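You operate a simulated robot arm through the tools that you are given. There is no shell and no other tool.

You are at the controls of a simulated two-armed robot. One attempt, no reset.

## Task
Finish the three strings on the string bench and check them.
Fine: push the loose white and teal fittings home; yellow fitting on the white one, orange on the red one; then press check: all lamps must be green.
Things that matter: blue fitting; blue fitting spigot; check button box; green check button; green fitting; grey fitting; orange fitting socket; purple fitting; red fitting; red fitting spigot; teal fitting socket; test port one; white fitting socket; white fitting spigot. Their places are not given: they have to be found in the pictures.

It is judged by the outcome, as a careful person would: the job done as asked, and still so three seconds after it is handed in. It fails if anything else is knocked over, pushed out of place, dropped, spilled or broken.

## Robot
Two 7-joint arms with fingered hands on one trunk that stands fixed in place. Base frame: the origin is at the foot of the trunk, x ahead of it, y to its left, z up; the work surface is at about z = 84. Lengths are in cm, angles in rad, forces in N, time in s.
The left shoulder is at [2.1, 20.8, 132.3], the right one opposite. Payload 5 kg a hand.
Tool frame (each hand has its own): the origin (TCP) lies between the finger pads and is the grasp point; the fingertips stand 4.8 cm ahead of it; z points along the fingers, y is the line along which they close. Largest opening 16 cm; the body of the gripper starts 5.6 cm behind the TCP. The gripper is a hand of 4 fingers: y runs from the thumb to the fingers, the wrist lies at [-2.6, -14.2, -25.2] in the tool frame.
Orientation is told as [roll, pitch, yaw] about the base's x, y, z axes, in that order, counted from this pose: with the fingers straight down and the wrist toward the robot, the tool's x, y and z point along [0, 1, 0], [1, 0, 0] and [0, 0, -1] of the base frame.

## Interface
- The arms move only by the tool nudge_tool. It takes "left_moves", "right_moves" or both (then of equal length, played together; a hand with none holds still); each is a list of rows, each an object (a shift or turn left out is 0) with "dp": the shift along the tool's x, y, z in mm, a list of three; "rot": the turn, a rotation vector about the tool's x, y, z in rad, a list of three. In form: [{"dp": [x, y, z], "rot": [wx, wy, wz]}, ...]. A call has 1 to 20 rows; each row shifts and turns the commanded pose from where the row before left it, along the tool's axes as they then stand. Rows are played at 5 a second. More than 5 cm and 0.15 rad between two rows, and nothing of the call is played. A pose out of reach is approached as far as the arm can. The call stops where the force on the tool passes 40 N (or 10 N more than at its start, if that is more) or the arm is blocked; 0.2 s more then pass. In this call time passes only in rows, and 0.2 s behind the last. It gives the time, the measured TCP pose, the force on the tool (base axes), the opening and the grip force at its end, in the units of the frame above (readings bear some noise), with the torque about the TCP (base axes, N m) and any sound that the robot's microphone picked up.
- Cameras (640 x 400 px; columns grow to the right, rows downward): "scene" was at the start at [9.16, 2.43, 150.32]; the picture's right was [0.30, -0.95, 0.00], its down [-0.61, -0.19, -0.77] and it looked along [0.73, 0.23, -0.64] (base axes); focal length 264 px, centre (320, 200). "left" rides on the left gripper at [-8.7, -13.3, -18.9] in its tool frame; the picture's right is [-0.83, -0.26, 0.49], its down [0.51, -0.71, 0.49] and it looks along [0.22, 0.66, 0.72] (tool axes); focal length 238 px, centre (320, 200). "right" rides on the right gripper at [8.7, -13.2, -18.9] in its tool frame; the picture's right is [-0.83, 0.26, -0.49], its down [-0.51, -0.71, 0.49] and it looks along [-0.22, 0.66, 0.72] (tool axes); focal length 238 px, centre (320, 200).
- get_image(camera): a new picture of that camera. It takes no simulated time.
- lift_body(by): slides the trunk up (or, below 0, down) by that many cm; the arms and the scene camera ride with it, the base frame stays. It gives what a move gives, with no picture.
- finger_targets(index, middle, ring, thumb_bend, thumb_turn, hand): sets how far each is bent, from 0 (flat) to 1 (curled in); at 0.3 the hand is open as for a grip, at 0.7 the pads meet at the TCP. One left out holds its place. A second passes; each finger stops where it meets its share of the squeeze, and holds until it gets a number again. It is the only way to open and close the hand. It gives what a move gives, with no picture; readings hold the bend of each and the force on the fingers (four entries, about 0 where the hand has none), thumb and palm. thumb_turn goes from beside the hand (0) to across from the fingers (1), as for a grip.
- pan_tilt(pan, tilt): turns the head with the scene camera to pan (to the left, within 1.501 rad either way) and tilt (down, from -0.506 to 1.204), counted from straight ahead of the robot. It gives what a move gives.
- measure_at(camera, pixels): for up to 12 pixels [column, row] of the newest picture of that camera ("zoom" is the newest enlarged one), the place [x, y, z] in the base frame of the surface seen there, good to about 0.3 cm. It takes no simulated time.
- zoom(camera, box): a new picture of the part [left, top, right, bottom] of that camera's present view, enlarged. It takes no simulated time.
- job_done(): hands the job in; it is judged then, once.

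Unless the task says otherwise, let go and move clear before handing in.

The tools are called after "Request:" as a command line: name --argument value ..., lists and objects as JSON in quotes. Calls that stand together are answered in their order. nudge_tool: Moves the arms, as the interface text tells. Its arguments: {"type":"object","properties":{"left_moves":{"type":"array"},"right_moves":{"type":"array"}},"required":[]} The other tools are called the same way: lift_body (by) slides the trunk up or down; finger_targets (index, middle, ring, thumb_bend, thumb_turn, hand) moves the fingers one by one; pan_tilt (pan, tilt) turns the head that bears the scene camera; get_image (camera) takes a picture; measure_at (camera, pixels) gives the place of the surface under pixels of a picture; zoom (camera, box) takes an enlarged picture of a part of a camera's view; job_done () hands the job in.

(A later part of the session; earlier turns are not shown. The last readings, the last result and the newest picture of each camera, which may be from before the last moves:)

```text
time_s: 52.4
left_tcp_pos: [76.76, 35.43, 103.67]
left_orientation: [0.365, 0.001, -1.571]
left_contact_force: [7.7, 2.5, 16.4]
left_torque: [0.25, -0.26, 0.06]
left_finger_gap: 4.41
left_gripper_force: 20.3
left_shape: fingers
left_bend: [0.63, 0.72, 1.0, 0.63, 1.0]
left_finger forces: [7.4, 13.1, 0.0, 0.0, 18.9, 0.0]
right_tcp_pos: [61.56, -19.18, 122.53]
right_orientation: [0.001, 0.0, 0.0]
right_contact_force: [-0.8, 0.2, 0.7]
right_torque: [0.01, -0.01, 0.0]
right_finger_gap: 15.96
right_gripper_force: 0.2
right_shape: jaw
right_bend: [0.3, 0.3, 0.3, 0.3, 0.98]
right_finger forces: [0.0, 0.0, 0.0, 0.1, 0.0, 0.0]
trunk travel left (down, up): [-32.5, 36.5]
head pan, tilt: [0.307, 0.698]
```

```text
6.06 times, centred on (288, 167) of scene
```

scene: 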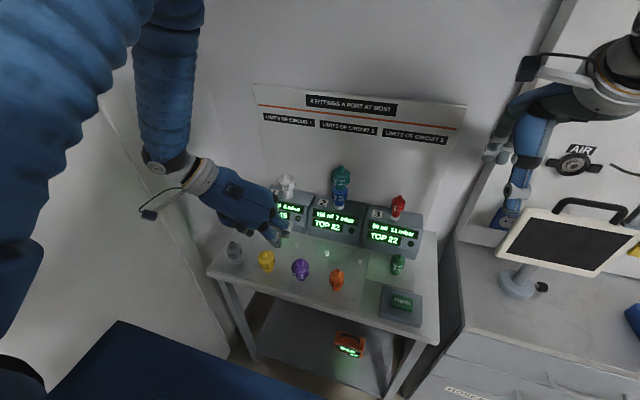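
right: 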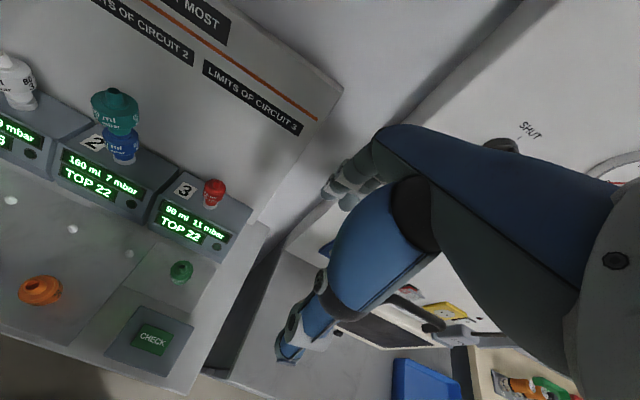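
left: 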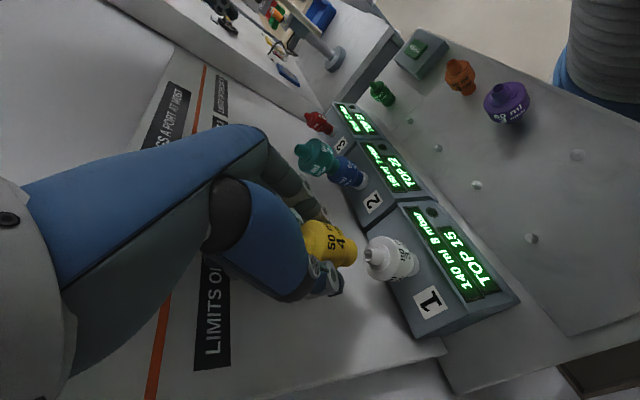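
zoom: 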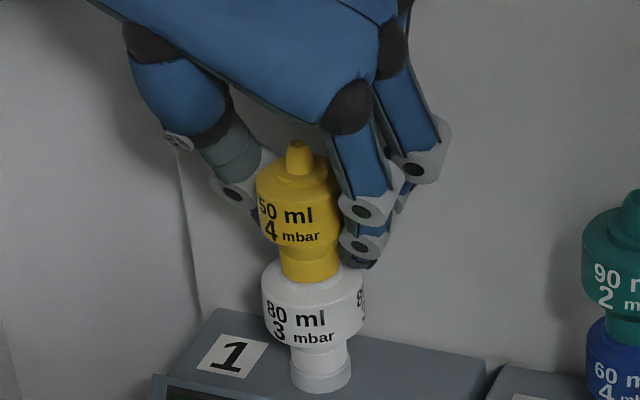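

Force 16 N, yellow upright on white (spigot and neck columns consistent). Release it now.

Request:
finger_targets --hand "left" --index 0.57 --middle 0.57 --thumb_bend 0.55

Request:
zoom --camera "scene" --box '[258, 134, 318, 200]'

Request:
zoom --camera "left" --box '[296, 210, 424, 290]'

```text
time_s: 53.4
left_tcp_pos: [76.54, 35.55, 103.35]
left_orientation: [0.359, 0.001, -1.571]
left_contact_force: [-0.4, -0.2, 0.0]
left_torque: [0.03, -0.02, -0.02]
left_finger_gap: 6.84
left_gripper_force: 0.1
left_shape: fingers
left_bend: [0.56, 0.56, 1.0, 0.55, 1.0]
left_finger forces: [0.1, 0.0, 0.0, 0.0, 0.1, 0.0]
right_tcp_pos: [61.62, -19.2, 122.26]
right_orientation: [-0.001, 0.001, -0.001]
right_contact_force: [-0.5, 0.8, 0.5]
right_torque: [-0.01, -0.03, -0.04]
right_finger_gap: 15.98
right_gripper_force: 0.2
right_shape: jaw
right_bend: [0.3, 0.3, 0.3, 0.3, 0.98]
right_finger forces: [0.1, 0.1, 0.0, 0.1, 0.0, 0.0]
trunk travel left (down, up): [-32.5, 36.5]
head pan, tilt: [0.307, 0.698]
```

```text
6.06 times, centred on (288, 167) of scene
```

zoom: 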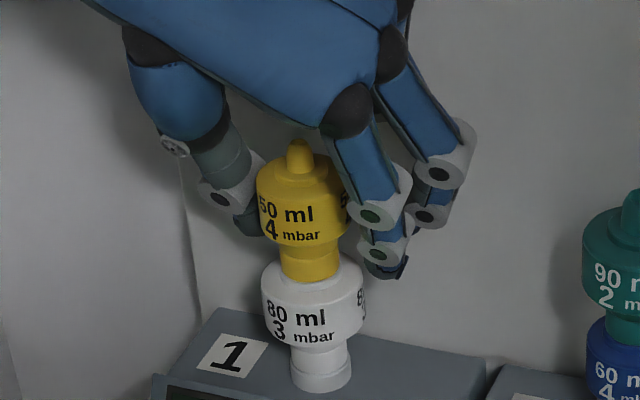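

```text
5.00 times, centred on (360, 250) of left
```

zoom: 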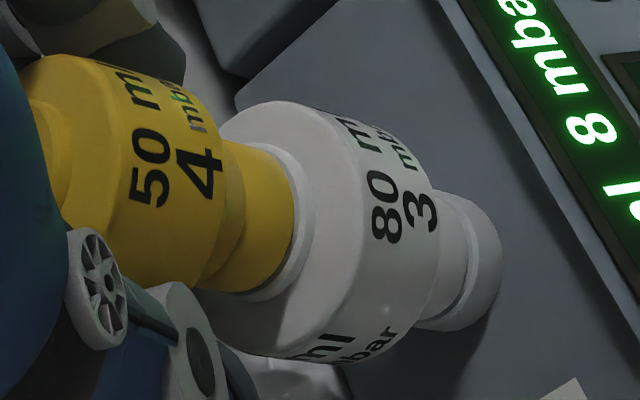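

Yellow stands freely on white. Open a bit more, lift straight up and park the left hand aside.

Request:
finger_targets --hand "left" --index 0.52 --middle 0.52 --thumb_bend 0.51

Request:
nudge_tool --left_moves '[{"dp": [5, 0, -13.3]}, {"dp": [10.8, 0, -28.8]}, {"dp": [10.8, 0, -28.8]}, {"dp": [10.8, 0, -28.8]}, {"dp": [10.8, 0, -28.8]}, {"dp": [-33, 0, -12]}, {"dp": [-33, 0, -12]}, {"dp": [-33, 0, -12]}, {"dp": [-33, 0, -12]}]'

Request:
get_image --camera "scene"

Request:
zoom --camera "scene" --box '[262, 145, 310, 205]'

```text
time_s: 54.4
left_tcp_pos: [76.54, 35.51, 103.35]
left_orientation: [0.361, 0.0, -1.571]
left_contact_force: [0.8, 0.3, 0.7]
left_torque: [0.01, 0.02, -0.05]
left_finger_gap: 8.42
left_gripper_force: 0.0
left_shape: fingers
left_bend: [0.52, 0.52, 1.0, 0.51, 1.0]
left_finger forces: [0.0, 0.0, 0.0, 0.1, 0.0, 0.0]
right_tcp_pos: [61.64, -19.13, 122.56]
right_orientation: [0.0, 0.0, 0.001]
right_contact_force: [0.2, 0.3, -0.3]
right_torque: [0.01, 0.03, -0.03]
right_finger_gap: 15.97
right_gripper_force: 0.0
right_shape: jaw
right_bend: [0.3, 0.3, 0.3, 0.3, 0.98]
right_finger forces: [0.0, 0.0, 0.0, 0.0, 0.0, 0.0]
trunk travel left (down, up): [-32.5, 36.5]
head pan, tilt: [0.307, 0.698]
```

```text
time_s: 56.4
left_tcp_pos: [62.29, 35.46, 117.0]
left_orientation: [0.361, 0.001, -1.571]
left_contact_force: [-1.2, 0.6, 0.4]
left_torque: [0.05, -0.06, 0.02]
left_finger_gap: 8.42
left_gripper_force: 0.0
left_shape: fingers
left_bend: [0.52, 0.52, 1.0, 0.51, 1.0]
left_finger forces: [0.1, 0.0, 0.0, 0.0, 0.0, 0.0]
right_tcp_pos: [61.38, -19.12, 122.45]
right_orientation: [-0.001, 0.0, 0.002]
right_contact_force: [-1.0, 0.1, 0.7]
right_torque: [-0.02, -0.09, -0.03]
right_finger_gap: 15.97
right_gripper_force: 0.0
right_shape: jaw
right_bend: [0.3, 0.3, 0.3, 0.3, 0.98]
right_finger forces: [0.0, 0.0, 0.1, 0.0, 0.0, 0.0]
trunk travel left (down, up): [-32.5, 36.5]
head pan, tilt: [0.307, 0.698]
```

```text
taken
```

scene: 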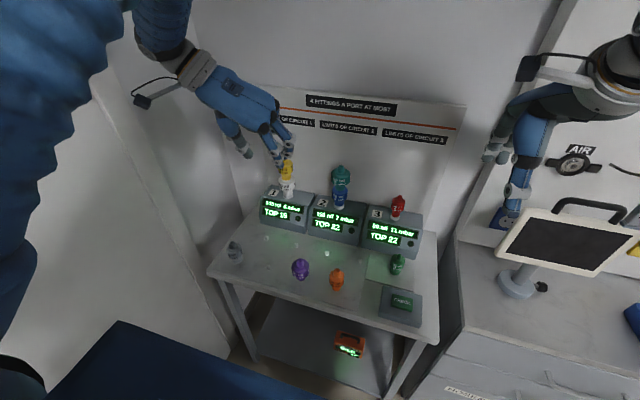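

```text
6.67 times, centred on (286, 175) of scene
```

zoom: 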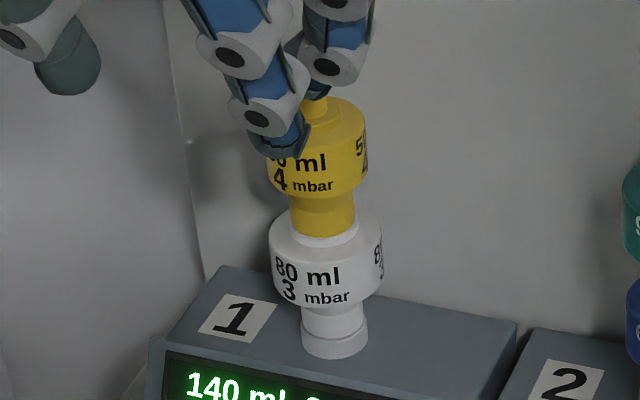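

Yellow on white looks good. Now the right hand: move inward to y≈0, turn +90° and lean 20° back, mirrored to the left.

Request:
nudge_tool --right_moves '[{"dp": [48, 0, 0]}, {"dp": [48, 0, 0]}, {"dp": [48, 0, 0]}, {"dp": [48, 0, 0]}, {"rot": [0, 0, -0.1428]}, {"rot": [0, 0, -0.1428]}, {"rot": [0, 0, -0.1428]}, {"rot": [0, 0, -0.1428]}, {"rot": [0, 0, -0.1428]}, {"rot": [0, 0, -0.1428]}, {"rot": [0, 0, -0.1428]}, {"rot": [0, 0, -0.1428]}, {"rot": [0, 0, -0.1428]}, {"rot": [0, 0, -0.1428]}, {"rot": [0, 0, -0.1428]}, {"rot": [0, -0.12, 0]}, {"rot": [0, -0.12, 0]}, {"rot": [0, -0.12, 0]}]'

Request:
finger_targets --hand "right" --index 0.54 --middle 0.54 --ring 1.0 --thumb_bend 0.53 --thumb_turn 1.0

Request:
get_image --camera "scene"

Request:
get_image --camera "right"

```text
time_s: 60.2
left_tcp_pos: [62.38, 35.56, 117.14]
left_orientation: [0.361, -0.001, -1.572]
left_contact_force: [-0.6, -0.1, 0.9]
left_torque: [0.01, -0.07, -0.02]
left_finger_gap: 8.44
left_gripper_force: 0.0
left_shape: fingers
left_bend: [0.52, 0.52, 1.0, 0.51, 1.0]
left_finger forces: [0.0, 0.0, 0.0, 0.1, 0.0, 0.0]
right_tcp_pos: [61.51, 0.04, 122.67]
right_orientation: [-0.364, 0.001, 1.571]
right_contact_force: [-1.1, -0.9, -0.3]
right_torque: [-0.02, -0.03, -0.01]
right_finger_gap: 15.96
right_gripper_force: 0.1
right_shape: jaw
right_bend: [0.3, 0.3, 0.3, 0.3, 0.97]
right_finger forces: [0.1, 0.0, 0.1, 0.1, 0.0, 0.0]
trunk travel left (down, up): [-32.5, 36.5]
head pan, tilt: [0.307, 0.698]
```

```text
time_s: 61.2
left_tcp_pos: [62.42, 35.5, 116.95]
left_orientation: [0.359, 0.0, -1.571]
left_contact_force: [-0.2, 0.8, -0.2]
left_torque: [0.01, -0.02, -0.01]
left_finger_gap: 8.46
left_gripper_force: 0.0
left_shape: fingers
left_bend: [0.52, 0.52, 1.0, 0.51, 1.0]
left_finger forces: [0.0, 0.1, 0.0, 0.0, 0.0, 0.0]
right_tcp_pos: [61.57, -0.07, 122.48]
right_orientation: [-0.358, 0.0, 1.571]
right_contact_force: [-0.4, 0.1, -0.1]
right_torque: [-0.01, -0.05, 0.01]
right_finger_gap: 7.76
right_gripper_force: 0.0
right_shape: fingers
right_bend: [0.54, 0.54, 1.0, 0.53, 1.0]
right_finger forces: [0.1, 0.0, 0.1, 0.0, 0.0, 0.1]
trunk travel left (down, up): [-32.5, 36.5]
head pan, tilt: [0.307, 0.698]
```

```text
taken
```

scene: 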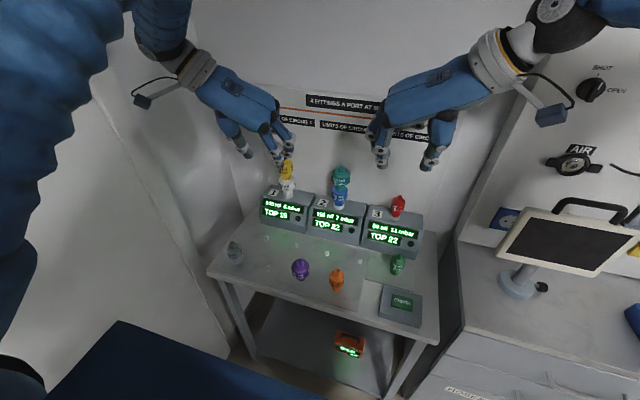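

```text
taken
```

right: 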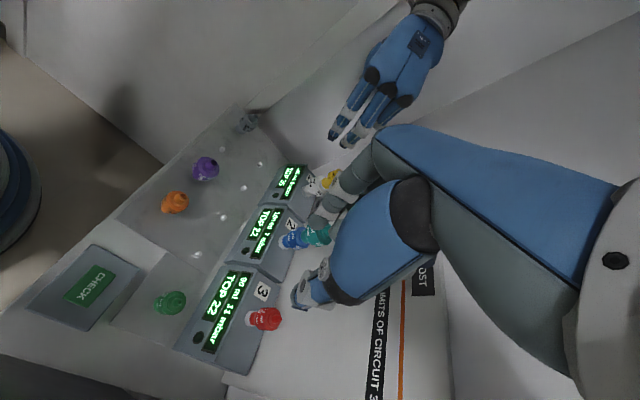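

Both hands are free and clear of each other. Move the right hand to above orange at about (51.5, 10.9, 98).

Request:
nudge_tool --right_moves '[{"dp": [25.8, 15.7, 27.7]}, {"dp": [25.8, 15.7, 27.7]}, {"dp": [25.8, 15.7, 27.7]}, {"dp": [25.8, 15.7, 27.7]}, {"dp": [25.8, 15.7, 27.7]}, {"dp": [25.8, 15.7, 27.7]}, {"dp": [25.8, 15.7, 27.7]}]'

Request:
get_image --camera "right"

Request:
get_image --camera "scene"

```text
time_s: 62.8
left_tcp_pos: [62.51, 35.65, 116.94]
left_orientation: [0.359, -0.001, -1.569]
left_contact_force: [1.1, 1.1, 0.5]
left_torque: [-0.1, 0.04, -0.03]
left_finger_gap: 8.44
left_gripper_force: 0.0
left_shape: fingers
left_bend: [0.52, 0.52, 1.0, 0.51, 1.0]
left_finger forces: [0.0, 0.0, 0.1, 0.0, 0.0, 0.1]
right_tcp_pos: [51.55, 10.98, 97.8]
right_orientation: [-0.362, 0.0, 1.569]
right_contact_force: [1.5, 0.8, 0.4]
right_torque: [-0.09, 0.1, -0.02]
right_finger_gap: 7.74
right_gripper_force: 0.0
right_shape: fingers
right_bend: [0.54, 0.54, 1.0, 0.53, 1.0]
right_finger forces: [0.0, 0.0, 0.0, 0.0, 0.0, 0.1]
trunk travel left (down, up): [-32.5, 36.5]
head pan, tilt: [0.307, 0.698]
```

```text
taken
```

right: 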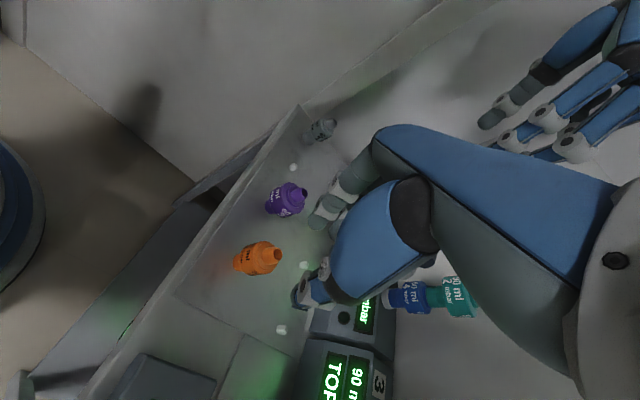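

```text
taken
```

scene: 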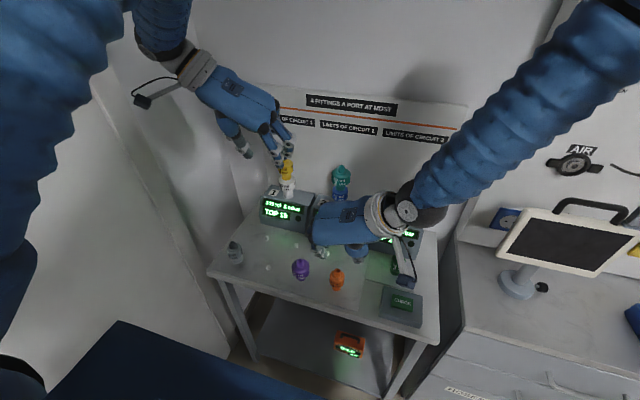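

The right hand is above orange (right image 258,258). Refine orange's axis from this view.

Request:
zoom --camera "right" --box '[210, 220, 306, 300]'

Request:
measure_at --camera "zoom" --pixels '[[350, 150], [365, 190], [340, 170], [330, 200], [300, 130], [330, 130], [335, 215], [320, 250], [270, 130], [240, 150], [230, 230], [140, 200]]'

```text
5.00 times, centred on (258, 260) of right
```

zoom: 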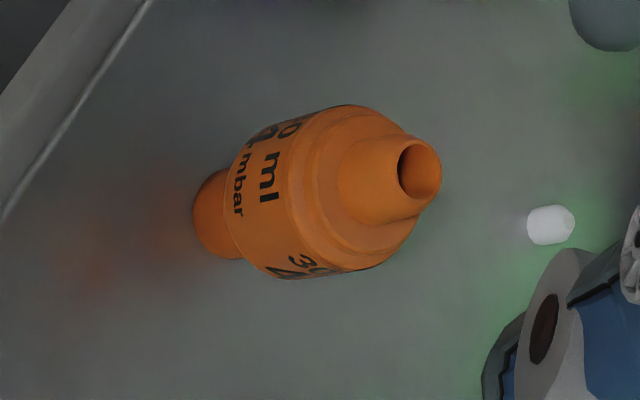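

```text
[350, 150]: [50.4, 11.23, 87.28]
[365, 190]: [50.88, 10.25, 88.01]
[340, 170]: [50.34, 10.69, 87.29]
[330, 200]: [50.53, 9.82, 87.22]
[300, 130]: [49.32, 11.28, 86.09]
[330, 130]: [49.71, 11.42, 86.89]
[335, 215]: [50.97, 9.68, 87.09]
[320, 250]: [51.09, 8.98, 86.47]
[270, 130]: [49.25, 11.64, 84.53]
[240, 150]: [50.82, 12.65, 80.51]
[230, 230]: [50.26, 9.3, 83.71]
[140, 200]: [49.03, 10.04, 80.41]
```

Request:
measure_at --camera "zoom" --pixels '[[397, 170], [437, 170], [420, 143], [415, 198], [350, 110], [385, 125], [370, 262], [400, 240], [320, 120], [325, 262], [300, 180], [375, 165]]'

```text
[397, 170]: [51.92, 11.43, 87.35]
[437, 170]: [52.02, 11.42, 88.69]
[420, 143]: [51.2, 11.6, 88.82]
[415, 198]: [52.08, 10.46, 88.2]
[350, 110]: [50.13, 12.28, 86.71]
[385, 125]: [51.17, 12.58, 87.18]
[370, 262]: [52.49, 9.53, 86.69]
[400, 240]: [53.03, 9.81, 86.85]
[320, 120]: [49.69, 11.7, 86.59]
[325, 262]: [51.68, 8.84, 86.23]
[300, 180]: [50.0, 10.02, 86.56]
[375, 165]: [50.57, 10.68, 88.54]
```

Orange axis ≈(51.42, 10.82). Descend to z≈90 with a 1.5 mm trim, then check.

Request:
nudge_tool --right_moves '[{"dp": [7.8, -1.5, 18.2]}, {"dp": [6.9, 0, 18.3]}, {"dp": [6.9, 0, 18.3]}, {"dp": [6.9, 0, 18.3]}]'

Request:
get_image --camera "right"

Request:
zoom --camera "scene" --box '[280, 200, 430, 300]'

```text
time_s: 63.8
left_tcp_pos: [62.49, 35.63, 116.97]
left_orientation: [0.36, -0.001, -1.571]
left_contact_force: [0.3, -0.2, 0.2]
left_torque: [-0.02, 0.01, -0.01]
left_finger_gap: 8.41
left_gripper_force: 0.2
left_shape: fingers
left_bend: [0.52, 0.52, 1.0, 0.51, 1.0]
left_finger forces: [0.0, 0.0, 0.0, 0.1, 0.1, 0.0]
right_tcp_pos: [51.57, 10.9, 90.06]
right_orientation: [-0.36, 0.001, 1.571]
right_contact_force: [0.2, 0.3, 0.0]
right_torque: [0.0, 0.07, 0.01]
right_finger_gap: 7.73
right_gripper_force: 0.0
right_shape: fingers
right_bend: [0.54, 0.54, 1.0, 0.53, 1.0]
right_finger forces: [0.0, 0.0, 0.1, 0.0, 0.0, 0.1]
trunk travel left (down, up): [-32.5, 36.5]
head pan, tilt: [0.307, 0.698]
```

```text
taken
```

right: 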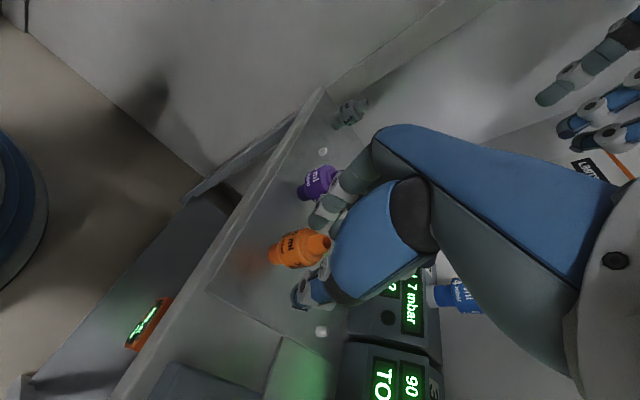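

```text
4.00 times, centred on (355, 250) of scene
```

zoom: 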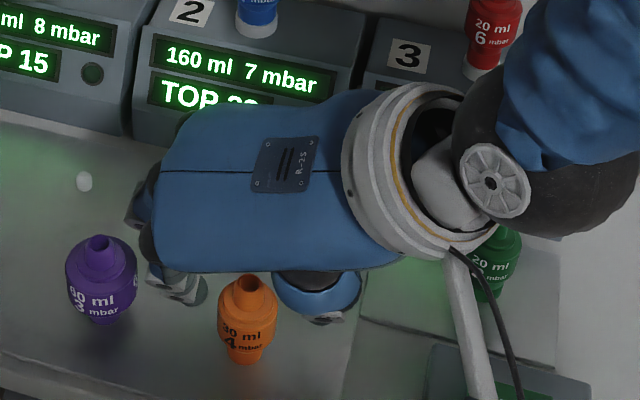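

Thumb and fingers straddle orange (zoom 195,295 and 320,300). Descend 3.1 cm to the grasp height.

Request:
nudge_tool --right_moves '[{"dp": [4.3, 0, 9.6]}, {"dp": [3.7, 0, 9.7]}, {"dp": [3.7, 0, 9.7]}]'

Request:
zoom --camera "right" --box '[200, 160, 400, 340]'

Request:
zoom --camera "scene" --box '[280, 220, 400, 300]'

```text
time_s: 64.6
left_tcp_pos: [62.56, 35.65, 116.95]
left_orientation: [0.359, -0.001, -1.572]
left_contact_force: [-0.6, -0.4, -0.1]
left_torque: [-0.03, 0.04, -0.01]
left_finger_gap: 8.46
left_gripper_force: 0.0
left_shape: fingers
left_bend: [0.52, 0.52, 1.0, 0.51, 1.0]
left_finger forces: [0.0, 0.0, 0.1, 0.0, 0.0, 0.1]
right_tcp_pos: [51.33, 10.98, 87.01]
right_orientation: [-0.361, 0.0, 1.569]
right_contact_force: [-0.4, 0.9, -0.8]
right_torque: [-0.02, 0.02, -0.02]
right_finger_gap: 7.73
right_gripper_force: 0.1
right_shape: fingers
right_bend: [0.54, 0.54, 1.0, 0.53, 1.0]
right_finger forces: [0.0, 0.0, 0.0, 0.0, 0.1, 0.1]
trunk travel left (down, up): [-32.5, 36.5]
head pan, tilt: [0.307, 0.698]
```

```text
2.22 times, centred on (300, 250) of right
```

zoom: 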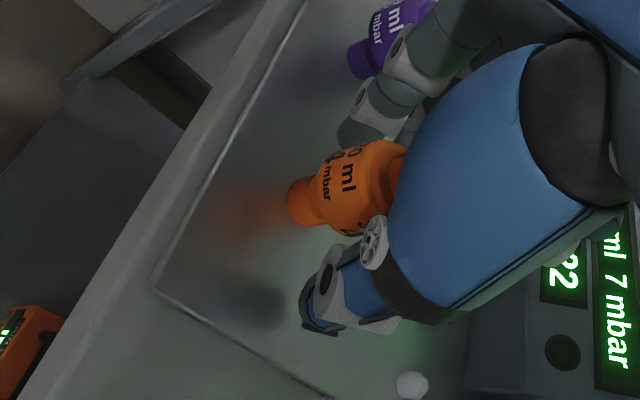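

```text
5.00 times, centred on (340, 260) of scene
```

zoom: 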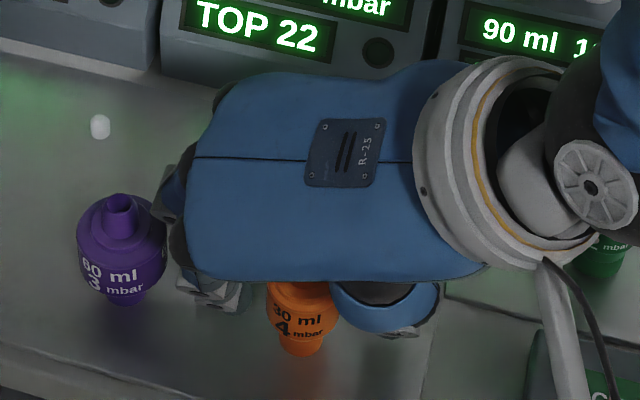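

Well placed. Close in stages on orange (4.15 cm body).

Request:
finger_targets --hand "right" --index 0.6 --middle 0.6 --thumb_bend 0.59

Request:
finger_targets --hand "right" --index 0.635 --middle 0.65 --thumb_bend 0.62

Request:
zoom --camera "right" --box '[200, 160, 400, 340]'

Request:
zoom --camera "scene" --box '[280, 220, 400, 300]'

```text
time_s: 65.6
left_tcp_pos: [62.43, 35.52, 116.89]
left_orientation: [0.358, -0.001, -1.571]
left_contact_force: [0.1, -0.6, 0.1]
left_torque: [-0.02, 0.01, 0.02]
left_finger_gap: 8.45
left_gripper_force: 0.0
left_shape: fingers
left_bend: [0.52, 0.52, 1.0, 0.51, 1.0]
left_finger forces: [0.1, 0.0, 0.0, 0.0, 0.1, 0.0]
right_tcp_pos: [51.37, 10.93, 86.86]
right_orientation: [-0.358, 0.0, 1.57]
right_contact_force: [-0.2, -0.1, -0.7]
right_torque: [0.02, 0.0, 0.02]
right_finger_gap: 5.35
right_gripper_force: 0.2
right_shape: fingers
right_bend: [0.6, 0.6, 1.0, 0.59, 1.0]
right_finger forces: [0.1, 0.1, 0.0, 0.1, 0.0, 0.0]
trunk travel left (down, up): [-32.5, 36.5]
head pan, tilt: [0.307, 0.698]
```

```text
time_s: 66.6
left_tcp_pos: [62.37, 35.5, 116.87]
left_orientation: [0.358, 0.0, -1.572]
left_contact_force: [0.2, 0.5, -0.3]
left_torque: [0.01, -0.05, -0.02]
left_finger_gap: 8.45
left_gripper_force: 0.1
left_shape: fingers
left_bend: [0.52, 0.52, 1.0, 0.51, 1.0]
left_finger forces: [0.0, 0.1, 0.0, 0.0, 0.1, 0.1]
right_tcp_pos: [51.23, 10.9, 86.95]
right_orientation: [-0.358, 0.001, 1.572]
right_contact_force: [0.4, 1.1, 0.1]
right_torque: [-0.03, -0.01, 0.01]
right_finger_gap: 4.52
right_gripper_force: 1.7
right_shape: fingers
right_bend: [0.62, 0.65, 1.0, 0.61, 1.0]
right_finger forces: [1.5, 0.0, 0.0, 0.0, 1.7, 0.0]
trunk travel left (down, up): [-32.5, 36.5]
head pan, tilt: [0.307, 0.698]
```

```text
2.22 times, centred on (300, 250) of right
```

zoom: 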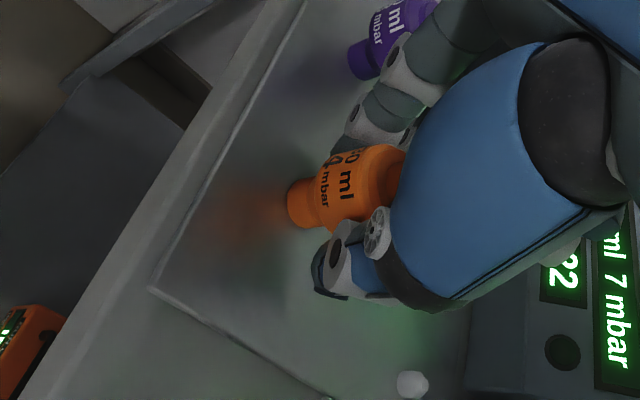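

```text
5.00 times, centred on (340, 260) of scene
```

zoom: 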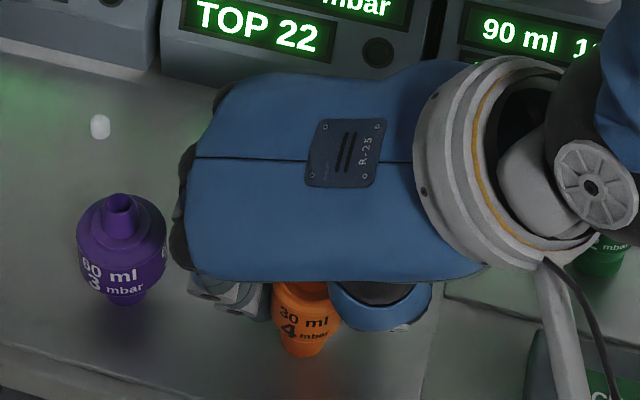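

Light contact on both sides (1.5 / 1.7 N). Now squeeze.

Request:
finger_targets --hand "right" --index 0.68 --middle 0.74 --thumb_bend 0.66

Request:
finger_targets --hand "right" --index 0.73 --middle 0.8 --thumb_bend 0.71

Request:
zoom --camera "right" --box '[200, 160, 400, 340]'

Request:
zoom --camera "scene" --box '[280, 220, 400, 300]'

```text
time_s: 67.6
left_tcp_pos: [62.4, 35.52, 116.92]
left_orientation: [0.36, 0.002, -1.569]
left_contact_force: [-0.1, 0.6, 0.5]
left_torque: [0.0, 0.0, 0.01]
left_finger_gap: 8.45
left_gripper_force: 0.1
left_shape: fingers
left_bend: [0.52, 0.52, 1.0, 0.51, 1.0]
left_finger forces: [0.0, 0.0, 0.1, 0.1, 0.0, 0.1]
right_tcp_pos: [51.35, 10.88, 87.1]
right_orientation: [-0.36, 0.0, 1.572]
right_contact_force: [0.9, 0.4, 0.4]
right_torque: [0.02, 0.01, -0.02]
right_finger_gap: 4.15
right_gripper_force: 13.0
right_shape: fingers
right_bend: [0.64, 0.73, 1.0, 0.62, 1.0]
right_finger forces: [6.0, 7.9, 0.0, 0.1, 11.7, 0.1]
trunk travel left (down, up): [-32.5, 36.5]
head pan, tilt: [0.307, 0.698]
```

```text
time_s: 68.6
left_tcp_pos: [62.52, 35.58, 116.9]
left_orientation: [0.361, 0.001, -1.572]
left_contact_force: [-0.5, -0.1, 0.1]
left_torque: [-0.02, -0.01, 0.02]
left_finger_gap: 8.42
left_gripper_force: 0.1
left_shape: fingers
left_bend: [0.52, 0.52, 1.0, 0.51, 1.0]
left_finger forces: [0.0, 0.1, 0.1, 0.0, 0.0, 0.0]
right_tcp_pos: [51.37, 10.9, 87.05]
right_orientation: [-0.359, 0.001, 1.571]
right_contact_force: [1.4, 0.1, -0.9]
right_torque: [-0.01, 0.0, 0.01]
right_finger_gap: 3.35
right_gripper_force: 14.0
right_shape: fingers
right_bend: [0.71, 0.79, 1.0, 0.67, 1.0]
right_finger forces: [10.5, 4.4, 0.0, 0.0, 13.1, 0.0]
trunk travel left (down, up): [-32.5, 36.5]
head pan, tilt: [0.307, 0.698]
```

```text
2.22 times, centred on (300, 250) of right
```

zoom: 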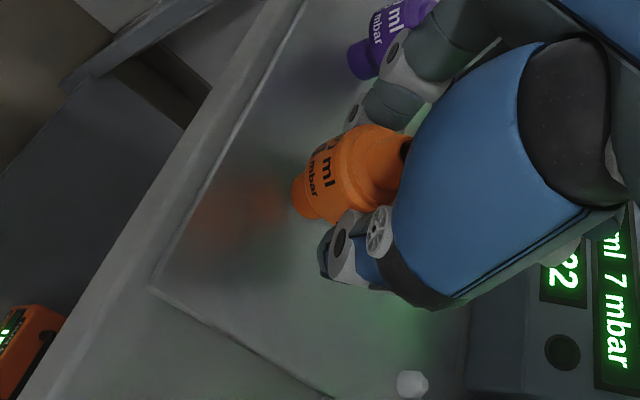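

```text
5.00 times, centred on (340, 260) of scene
```

zoom: 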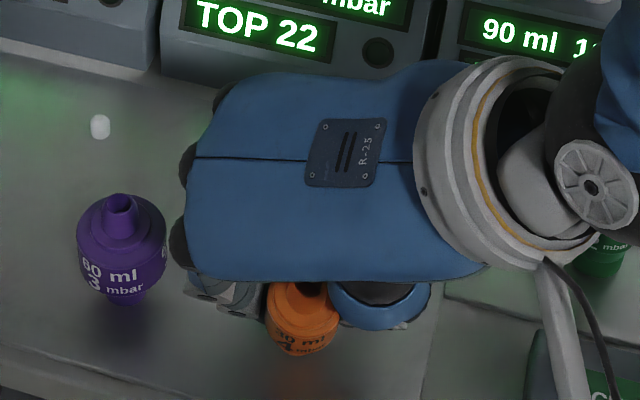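

The extra squeeze squirted orange toward the robot and tilted it. Ease off gently right away and look.

Request:
finger_targets --hand "right" --index 0.66 --middle 0.66 --thumb_bend 0.63

Request:
zoom --camera "right" --box '[200, 160, 400, 340]'

Request:
zoom --camera "scene" --box '[280, 220, 400, 300]'

```text
time_s: 69.6
left_tcp_pos: [62.47, 35.65, 116.92]
left_orientation: [0.36, -0.001, -1.57]
left_contact_force: [-0.3, -0.4, -0.1]
left_torque: [-0.01, -0.03, 0.01]
left_finger_gap: 8.43
left_gripper_force: 0.0
left_shape: fingers
left_bend: [0.52, 0.52, 1.0, 0.51, 1.0]
left_finger forces: [0.0, 0.0, 0.0, 0.0, 0.0, 0.0]
right_tcp_pos: [51.31, 10.8, 86.96]
right_orientation: [-0.359, -0.001, 1.571]
right_contact_force: [0.1, 0.1, -0.9]
right_torque: [0.0, -0.05, -0.01]
right_finger_gap: 3.8
right_gripper_force: 2.4
right_shape: fingers
right_bend: [0.65, 0.66, 1.0, 0.62, 1.0]
right_finger forces: [2.5, 0.0, 0.0, 0.0, 2.2, 0.1]
trunk travel left (down, up): [-32.5, 36.5]
head pan, tilt: [0.307, 0.698]
```

```text
2.22 times, centred on (300, 250) of right
```

zoom: 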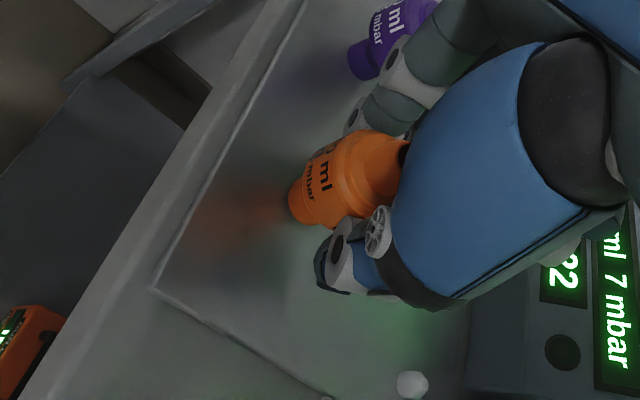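

```text
5.00 times, centred on (340, 260) of scene
```

zoom: 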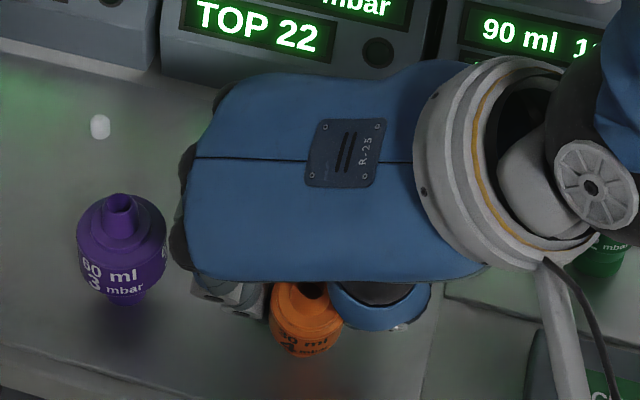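

Orange is still pinched but leaning toward the robot. Measure its tilt before correcting.

Request:
zoom --camera "scene" --box '[316, 262, 364, 302]'

Request:
measure_at --camera "zoom" --pixels '[[290, 150], [290, 170], [290, 200], [285, 230], [280, 260], [275, 290], [270, 310], [285, 190], [285, 215], [275, 275], [290, 140], [275, 250]]'

Request:
zoom --camera "right" --box '[320, 200, 400, 270]'

```text
10.00 times, centred on (340, 282) of scene
```

zoom: 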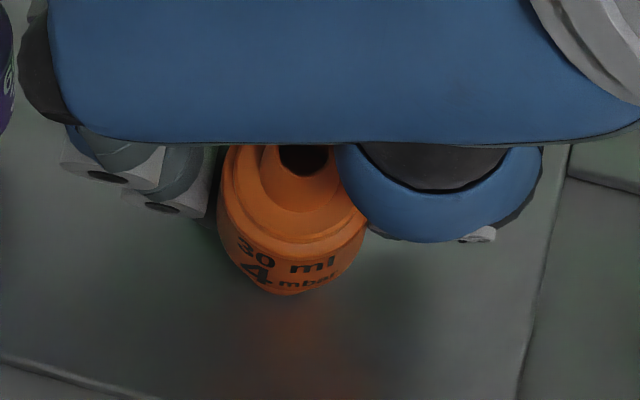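

```text
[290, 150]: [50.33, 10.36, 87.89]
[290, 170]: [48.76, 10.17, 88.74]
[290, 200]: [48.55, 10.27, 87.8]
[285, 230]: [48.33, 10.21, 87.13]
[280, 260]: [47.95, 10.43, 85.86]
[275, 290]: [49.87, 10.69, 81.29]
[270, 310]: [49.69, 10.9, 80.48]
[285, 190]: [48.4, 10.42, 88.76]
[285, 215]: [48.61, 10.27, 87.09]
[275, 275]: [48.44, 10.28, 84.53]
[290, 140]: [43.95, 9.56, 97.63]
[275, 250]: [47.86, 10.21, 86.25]
```

```text
5.71 times, centred on (360, 235) of right
```

zoom: 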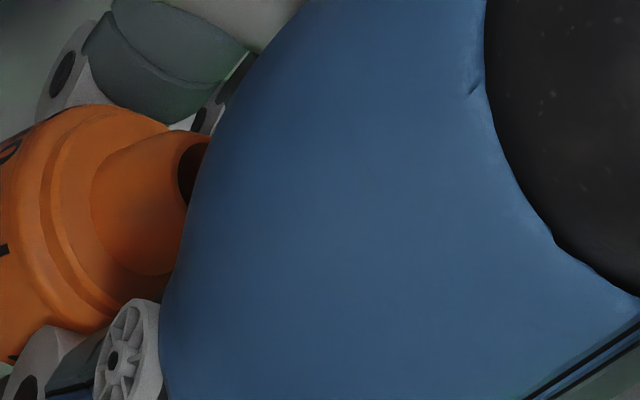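

Orange leans ≈13° toward the robot, base still on its peg. With the light pinch I drag its top back 7 mm in +x and look.

Request:
nudge_tool --right_moves '[{"dp": [-3.3, 0, 1.2]}, {"dp": [-3.3, 0, 1.2]}]'

Request:
zoom --camera "scene" --box '[316, 262, 364, 302]'

Request:
measure_at --camera "zoom" --pixels '[[290, 170], [290, 200], [285, 230], [280, 260], [275, 290], [285, 190], [285, 215], [275, 275], [275, 250]]'

Request:
zoom --camera "right" --box '[200, 160, 400, 340]'

```text
time_s: 70.2
left_tcp_pos: [62.37, 35.46, 116.92]
left_orientation: [0.358, 0.0, -1.569]
left_contact_force: [0.3, 0.3, 0.4]
left_torque: [-0.03, -0.04, 0.0]
left_finger_gap: 8.46
left_gripper_force: 0.0
left_shape: fingers
left_bend: [0.52, 0.52, 1.0, 0.51, 1.0]
left_finger forces: [0.0, 0.0, 0.0, 0.1, 0.1, 0.0]
right_tcp_pos: [52.04, 10.86, 87.03]
right_orientation: [-0.359, 0.0, 1.569]
right_contact_force: [-0.5, 0.8, -1.2]
right_torque: [-0.01, 0.08, 0.02]
right_finger_gap: 3.8
right_gripper_force: 2.3
right_shape: fingers
right_bend: [0.65, 0.66, 1.0, 0.62, 1.0]
right_finger forces: [2.3, 0.0, 0.0, 0.1, 2.0, 0.0]
trunk travel left (down, up): [-32.5, 36.5]
head pan, tilt: [0.307, 0.698]
```

```text
10.00 times, centred on (340, 282) of scene
```

zoom: 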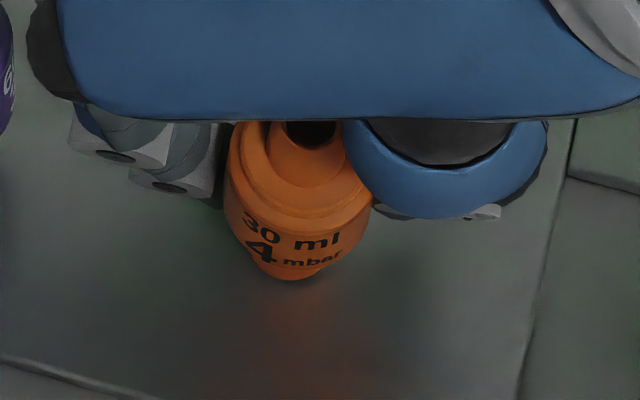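

```text
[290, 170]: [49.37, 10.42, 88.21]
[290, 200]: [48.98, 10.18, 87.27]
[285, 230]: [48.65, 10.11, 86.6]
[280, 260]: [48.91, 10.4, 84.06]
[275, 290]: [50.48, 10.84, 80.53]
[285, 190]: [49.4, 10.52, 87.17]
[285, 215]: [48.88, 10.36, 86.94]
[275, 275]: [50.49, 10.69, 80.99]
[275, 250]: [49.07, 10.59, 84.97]
```

```text
2.22 times, centred on (300, 250) of right
```

zoom: 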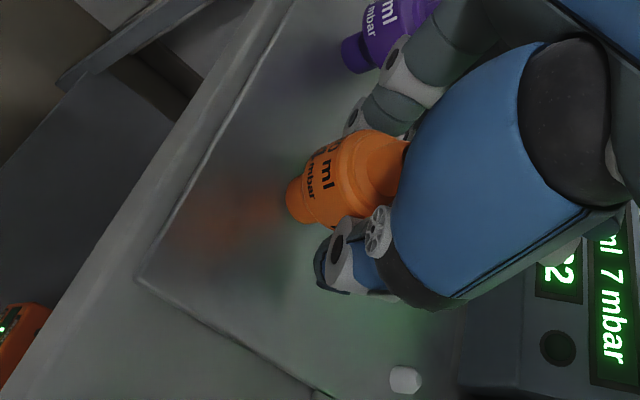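

It's rotating back upright (body front x 47.9→48.7, base unchanged). Another 8 mm.

Request:
nudge_tool --right_moves '[{"dp": [-3.8, 0, 1.4]}, {"dp": [-3.8, 0, 1.4]}]'

Request:
zoom --camera "scene" --box '[316, 262, 364, 302]'

Request:
measure_at --camera "zoom" --pixels '[[300, 140], [298, 160], [295, 180], [290, 200], [285, 230], [280, 250], [275, 265], [275, 280], [275, 290]]'

Request:
zoom --camera "right" --box '[200, 160, 400, 340]'

```text
time_s: 70.8
left_tcp_pos: [62.41, 35.5, 117.0]
left_orientation: [0.362, -0.001, -1.572]
left_contact_force: [0.0, 0.6, 1.0]
left_torque: [-0.03, 0.02, -0.02]
left_finger_gap: 8.43
left_gripper_force: 0.2
left_shape: fingers
left_bend: [0.52, 0.52, 1.0, 0.51, 1.0]
left_finger forces: [0.0, 0.1, 0.1, 0.0, 0.0, 0.0]
right_tcp_pos: [52.81, 10.92, 87.0]
right_orientation: [-0.359, 0.001, 1.568]
right_contact_force: [-0.4, 1.5, -0.6]
right_torque: [0.02, 0.02, 0.01]
right_finger_gap: 3.72
right_gripper_force: 1.7
right_shape: fingers
right_bend: [0.65, 0.66, 1.0, 0.62, 1.0]
right_finger forces: [1.7, 0.1, 0.0, 0.1, 1.3, 0.1]
trunk travel left (down, up): [-32.5, 36.5]
head pan, tilt: [0.307, 0.698]
```

```text
10.00 times, centred on (340, 282) of scene
```

zoom: 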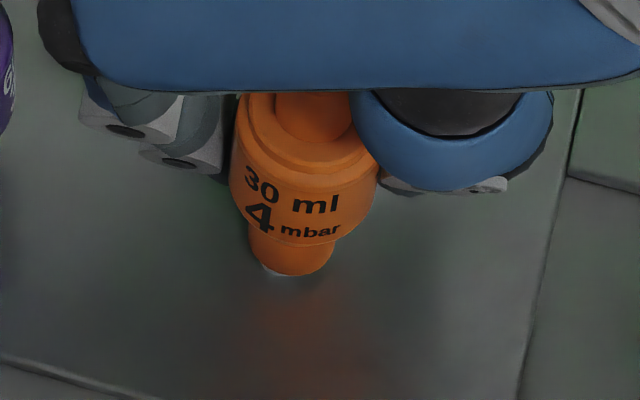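

```text
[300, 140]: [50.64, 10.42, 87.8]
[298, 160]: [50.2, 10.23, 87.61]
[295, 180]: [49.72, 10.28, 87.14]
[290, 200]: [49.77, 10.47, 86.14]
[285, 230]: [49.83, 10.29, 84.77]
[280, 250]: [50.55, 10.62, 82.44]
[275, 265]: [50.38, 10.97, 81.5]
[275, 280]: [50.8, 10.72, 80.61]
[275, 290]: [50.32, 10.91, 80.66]
```

```text
2.22 times, centred on (300, 250) of right
```

zoom: 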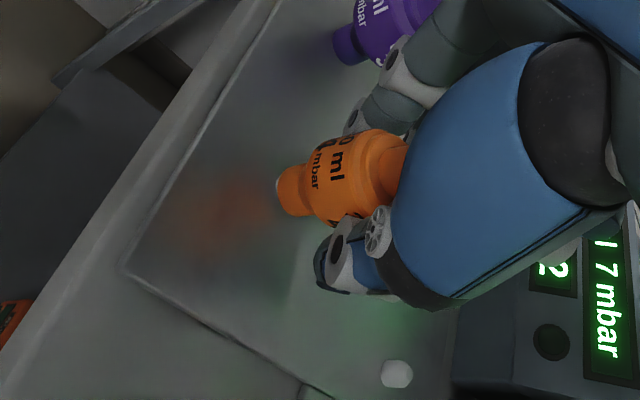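

Orange is upright again (body front x≈49.8, as before). Release so it settles onto its peg.

Request:
finger_targets --hand "right" --index 0.62 --middle 0.62 --thumb_bend 0.59

Request:
zoom --camera "scene" --box '[316, 262, 364, 302]'

Request:
measure_at --camera "zoom" --pixels '[[310, 120], [305, 140], [300, 160], [300, 180], [295, 200], [295, 230], [290, 250], [290, 265], [290, 275], [290, 290]]'

```text
time_s: 71.8
left_tcp_pos: [62.4, 35.53, 116.91]
left_orientation: [0.36, -0.002, -1.569]
left_contact_force: [-0.4, -0.3, -0.1]
left_torque: [0.0, 0.02, 0.0]
left_finger_gap: 8.44
left_gripper_force: 0.1
left_shape: fingers
left_bend: [0.52, 0.52, 1.0, 0.51, 1.0]
left_finger forces: [0.1, 0.0, 0.1, 0.0, 0.1, 0.0]
right_tcp_pos: [52.81, 10.81, 87.07]
right_orientation: [-0.36, 0.0, 1.569]
right_contact_force: [-0.8, 0.1, 0.3]
right_torque: [-0.02, 0.0, 0.02]
right_finger_gap: 4.86
right_gripper_force: 0.2
right_shape: fingers
right_bend: [0.62, 0.62, 1.0, 0.59, 1.0]
right_finger forces: [0.0, 0.0, 0.1, 0.0, 0.1, 0.1]
trunk travel left (down, up): [-32.5, 36.5]
head pan, tilt: [0.307, 0.698]
```

```text
10.00 times, centred on (340, 282) of scene
```

zoom: 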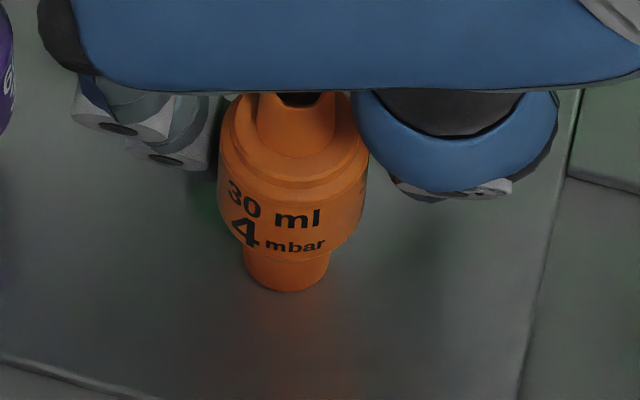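

```text
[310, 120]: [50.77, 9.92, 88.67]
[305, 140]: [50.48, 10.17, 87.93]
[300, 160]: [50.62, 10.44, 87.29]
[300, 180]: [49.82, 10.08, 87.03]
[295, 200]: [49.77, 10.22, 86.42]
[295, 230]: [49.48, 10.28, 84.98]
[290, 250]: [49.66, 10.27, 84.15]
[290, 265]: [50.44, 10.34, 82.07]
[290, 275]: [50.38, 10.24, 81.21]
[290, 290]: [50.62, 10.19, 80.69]
```

Orange settled upright at ≈(51.55, 10.5). Open, re-centre the hand on it and slightly lower, for a gentler re-grip.

Request:
finger_targets --hand "right" --index 0.55 --middle 0.55 --thumb_bend 0.54

Request:
nudge_tool --right_moves '[{"dp": [5.5, -1, -1]}, {"dp": [6.0, -1, 0.3]}]'

Request:
zoom --camera "scene" --box '[316, 262, 364, 302]'

Request:
zoom --camera "right" --box '[200, 160, 400, 340]'

```text
time_s: 72.8
left_tcp_pos: [62.4, 35.58, 116.9]
left_orientation: [0.359, 0.0, -1.571]
left_contact_force: [0.2, 0.8, -0.1]
left_torque: [-0.01, -0.02, 0.0]
left_finger_gap: 8.44
left_gripper_force: 0.1
left_shape: fingers
left_bend: [0.52, 0.52, 1.0, 0.51, 1.0]
left_finger forces: [0.1, 0.0, 0.0, 0.1, 0.0, 0.0]
right_tcp_pos: [52.81, 10.86, 87.04]
right_orientation: [-0.359, -0.001, 1.57]
right_contact_force: [-0.8, 0.0, 0.2]
right_torque: [0.03, 0.0, 0.0]
right_finger_gap: 7.25
right_gripper_force: 0.1
right_shape: fingers
right_bend: [0.55, 0.55, 1.0, 0.54, 1.0]
right_finger forces: [0.1, 0.1, 0.1, 0.0, 0.0, 0.0]
trunk travel left (down, up): [-32.5, 36.5]
head pan, tilt: [0.307, 0.698]
```

```text
time_s: 73.4
left_tcp_pos: [62.41, 35.56, 116.89]
left_orientation: [0.36, 0.001, -1.571]
left_contact_force: [0.0, 0.6, 0.1]
left_torque: [0.0, 0.03, 0.03]
left_finger_gap: 8.46
left_gripper_force: 0.0
left_shape: fingers
left_bend: [0.52, 0.52, 1.0, 0.51, 1.0]
left_finger forces: [0.0, 0.1, 0.0, 0.0, 0.0, 0.0]
right_tcp_pos: [51.64, 10.59, 86.54]
right_orientation: [-0.359, 0.001, 1.571]
right_contact_force: [0.6, -0.4, 0.1]
right_torque: [0.02, 0.04, 0.03]
right_finger_gap: 7.24
right_gripper_force: 0.1
right_shape: fingers
right_bend: [0.55, 0.55, 1.0, 0.54, 1.0]
right_finger forces: [0.0, 0.1, 0.0, 0.0, 0.1, 0.0]
trunk travel left (down, up): [-32.5, 36.5]
head pan, tilt: [0.307, 0.698]
```

```text
10.00 times, centred on (340, 282) of scene
```

zoom: 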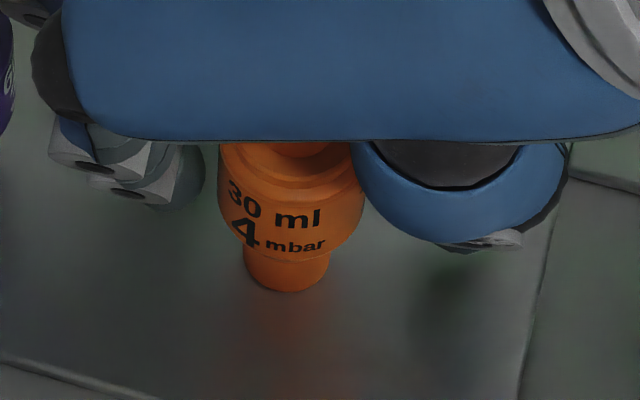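

```text
2.22 times, centred on (300, 250) of right
```

zoom: 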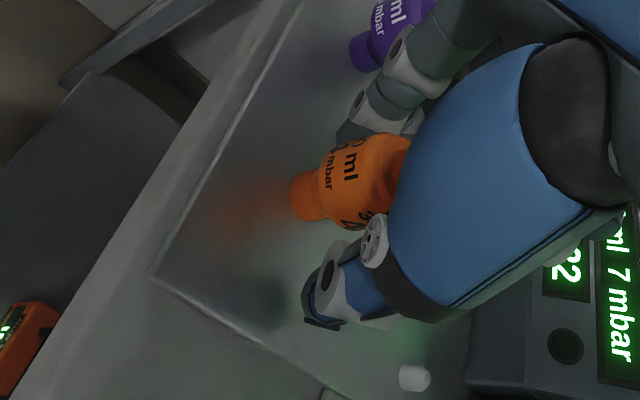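

Centred with z=86.5, no bench contact. Close in stages with a moderate squeeze.

Request:
finger_targets --hand "right" --index 0.62 --middle 0.62 --thumb_bend 0.61

Request:
finger_targets --hand "right" --index 0.67 --middle 0.69 --thumb_bend 0.65

Request:
zoom --camera "scene" --box '[316, 262, 364, 302]'

Request:
zoom --camera "right" --box '[200, 160, 400, 340]'

```text
time_s: 74.4
left_tcp_pos: [62.38, 35.6, 116.98]
left_orientation: [0.359, 0.001, -1.572]
left_contact_force: [-0.2, -1.0, -0.9]
left_torque: [0.03, -0.02, 0.0]
left_finger_gap: 8.44
left_gripper_force: 0.1
left_shape: fingers
left_bend: [0.52, 0.52, 1.0, 0.51, 1.0]
left_finger forces: [0.0, 0.1, 0.1, 0.0, 0.0, 0.0]
right_tcp_pos: [51.74, 10.61, 86.68]
right_orientation: [-0.359, 0.0, 1.571]
right_contact_force: [0.2, 0.3, 0.6]
right_torque: [0.0, -0.03, 0.02]
right_finger_gap: 4.6
right_gripper_force: 0.0
right_shape: fingers
right_bend: [0.62, 0.62, 1.0, 0.61, 1.0]
right_finger forces: [0.1, 0.0, 0.0, 0.0, 0.0, 0.0]
trunk travel left (down, up): [-32.5, 36.5]
head pan, tilt: [0.307, 0.698]
```

```text
time_s: 75.4
left_tcp_pos: [62.47, 35.68, 116.93]
left_orientation: [0.358, 0.002, -1.571]
left_contact_force: [1.0, -0.5, 0.0]
left_torque: [0.04, -0.01, -0.03]
left_finger_gap: 8.43
left_gripper_force: 0.0
left_shape: fingers
left_bend: [0.52, 0.52, 1.0, 0.51, 1.0]
left_finger forces: [0.0, 0.0, 0.0, 0.0, 0.0, 0.1]
right_tcp_pos: [51.61, 10.62, 86.6]
right_orientation: [-0.36, -0.001, 1.571]
right_contact_force: [0.3, 1.3, 0.5]
right_torque: [0.09, -0.04, 0.0]
right_finger_gap: 3.95
right_gripper_force: 5.5
right_shape: fingers
right_bend: [0.64, 0.69, 1.0, 0.63, 1.0]
right_finger forces: [5.7, 0.1, 0.1, 0.1, 4.7, 0.1]
trunk travel left (down, up): [-32.5, 36.5]
head pan, tilt: [0.307, 0.698]
```

```text
10.00 times, centred on (340, 282) of scene
```

zoom: 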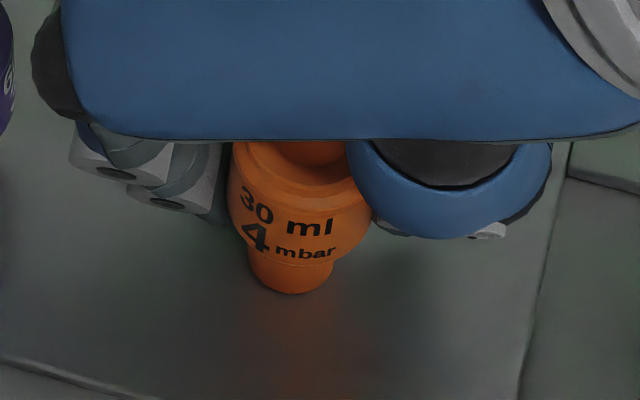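

```text
2.22 times, centred on (300, 250) of right
```

zoom: 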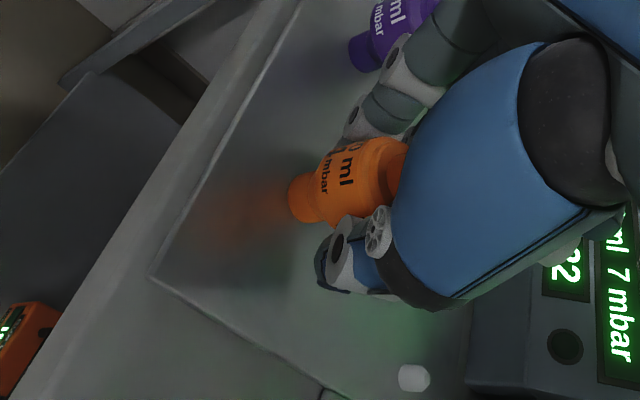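

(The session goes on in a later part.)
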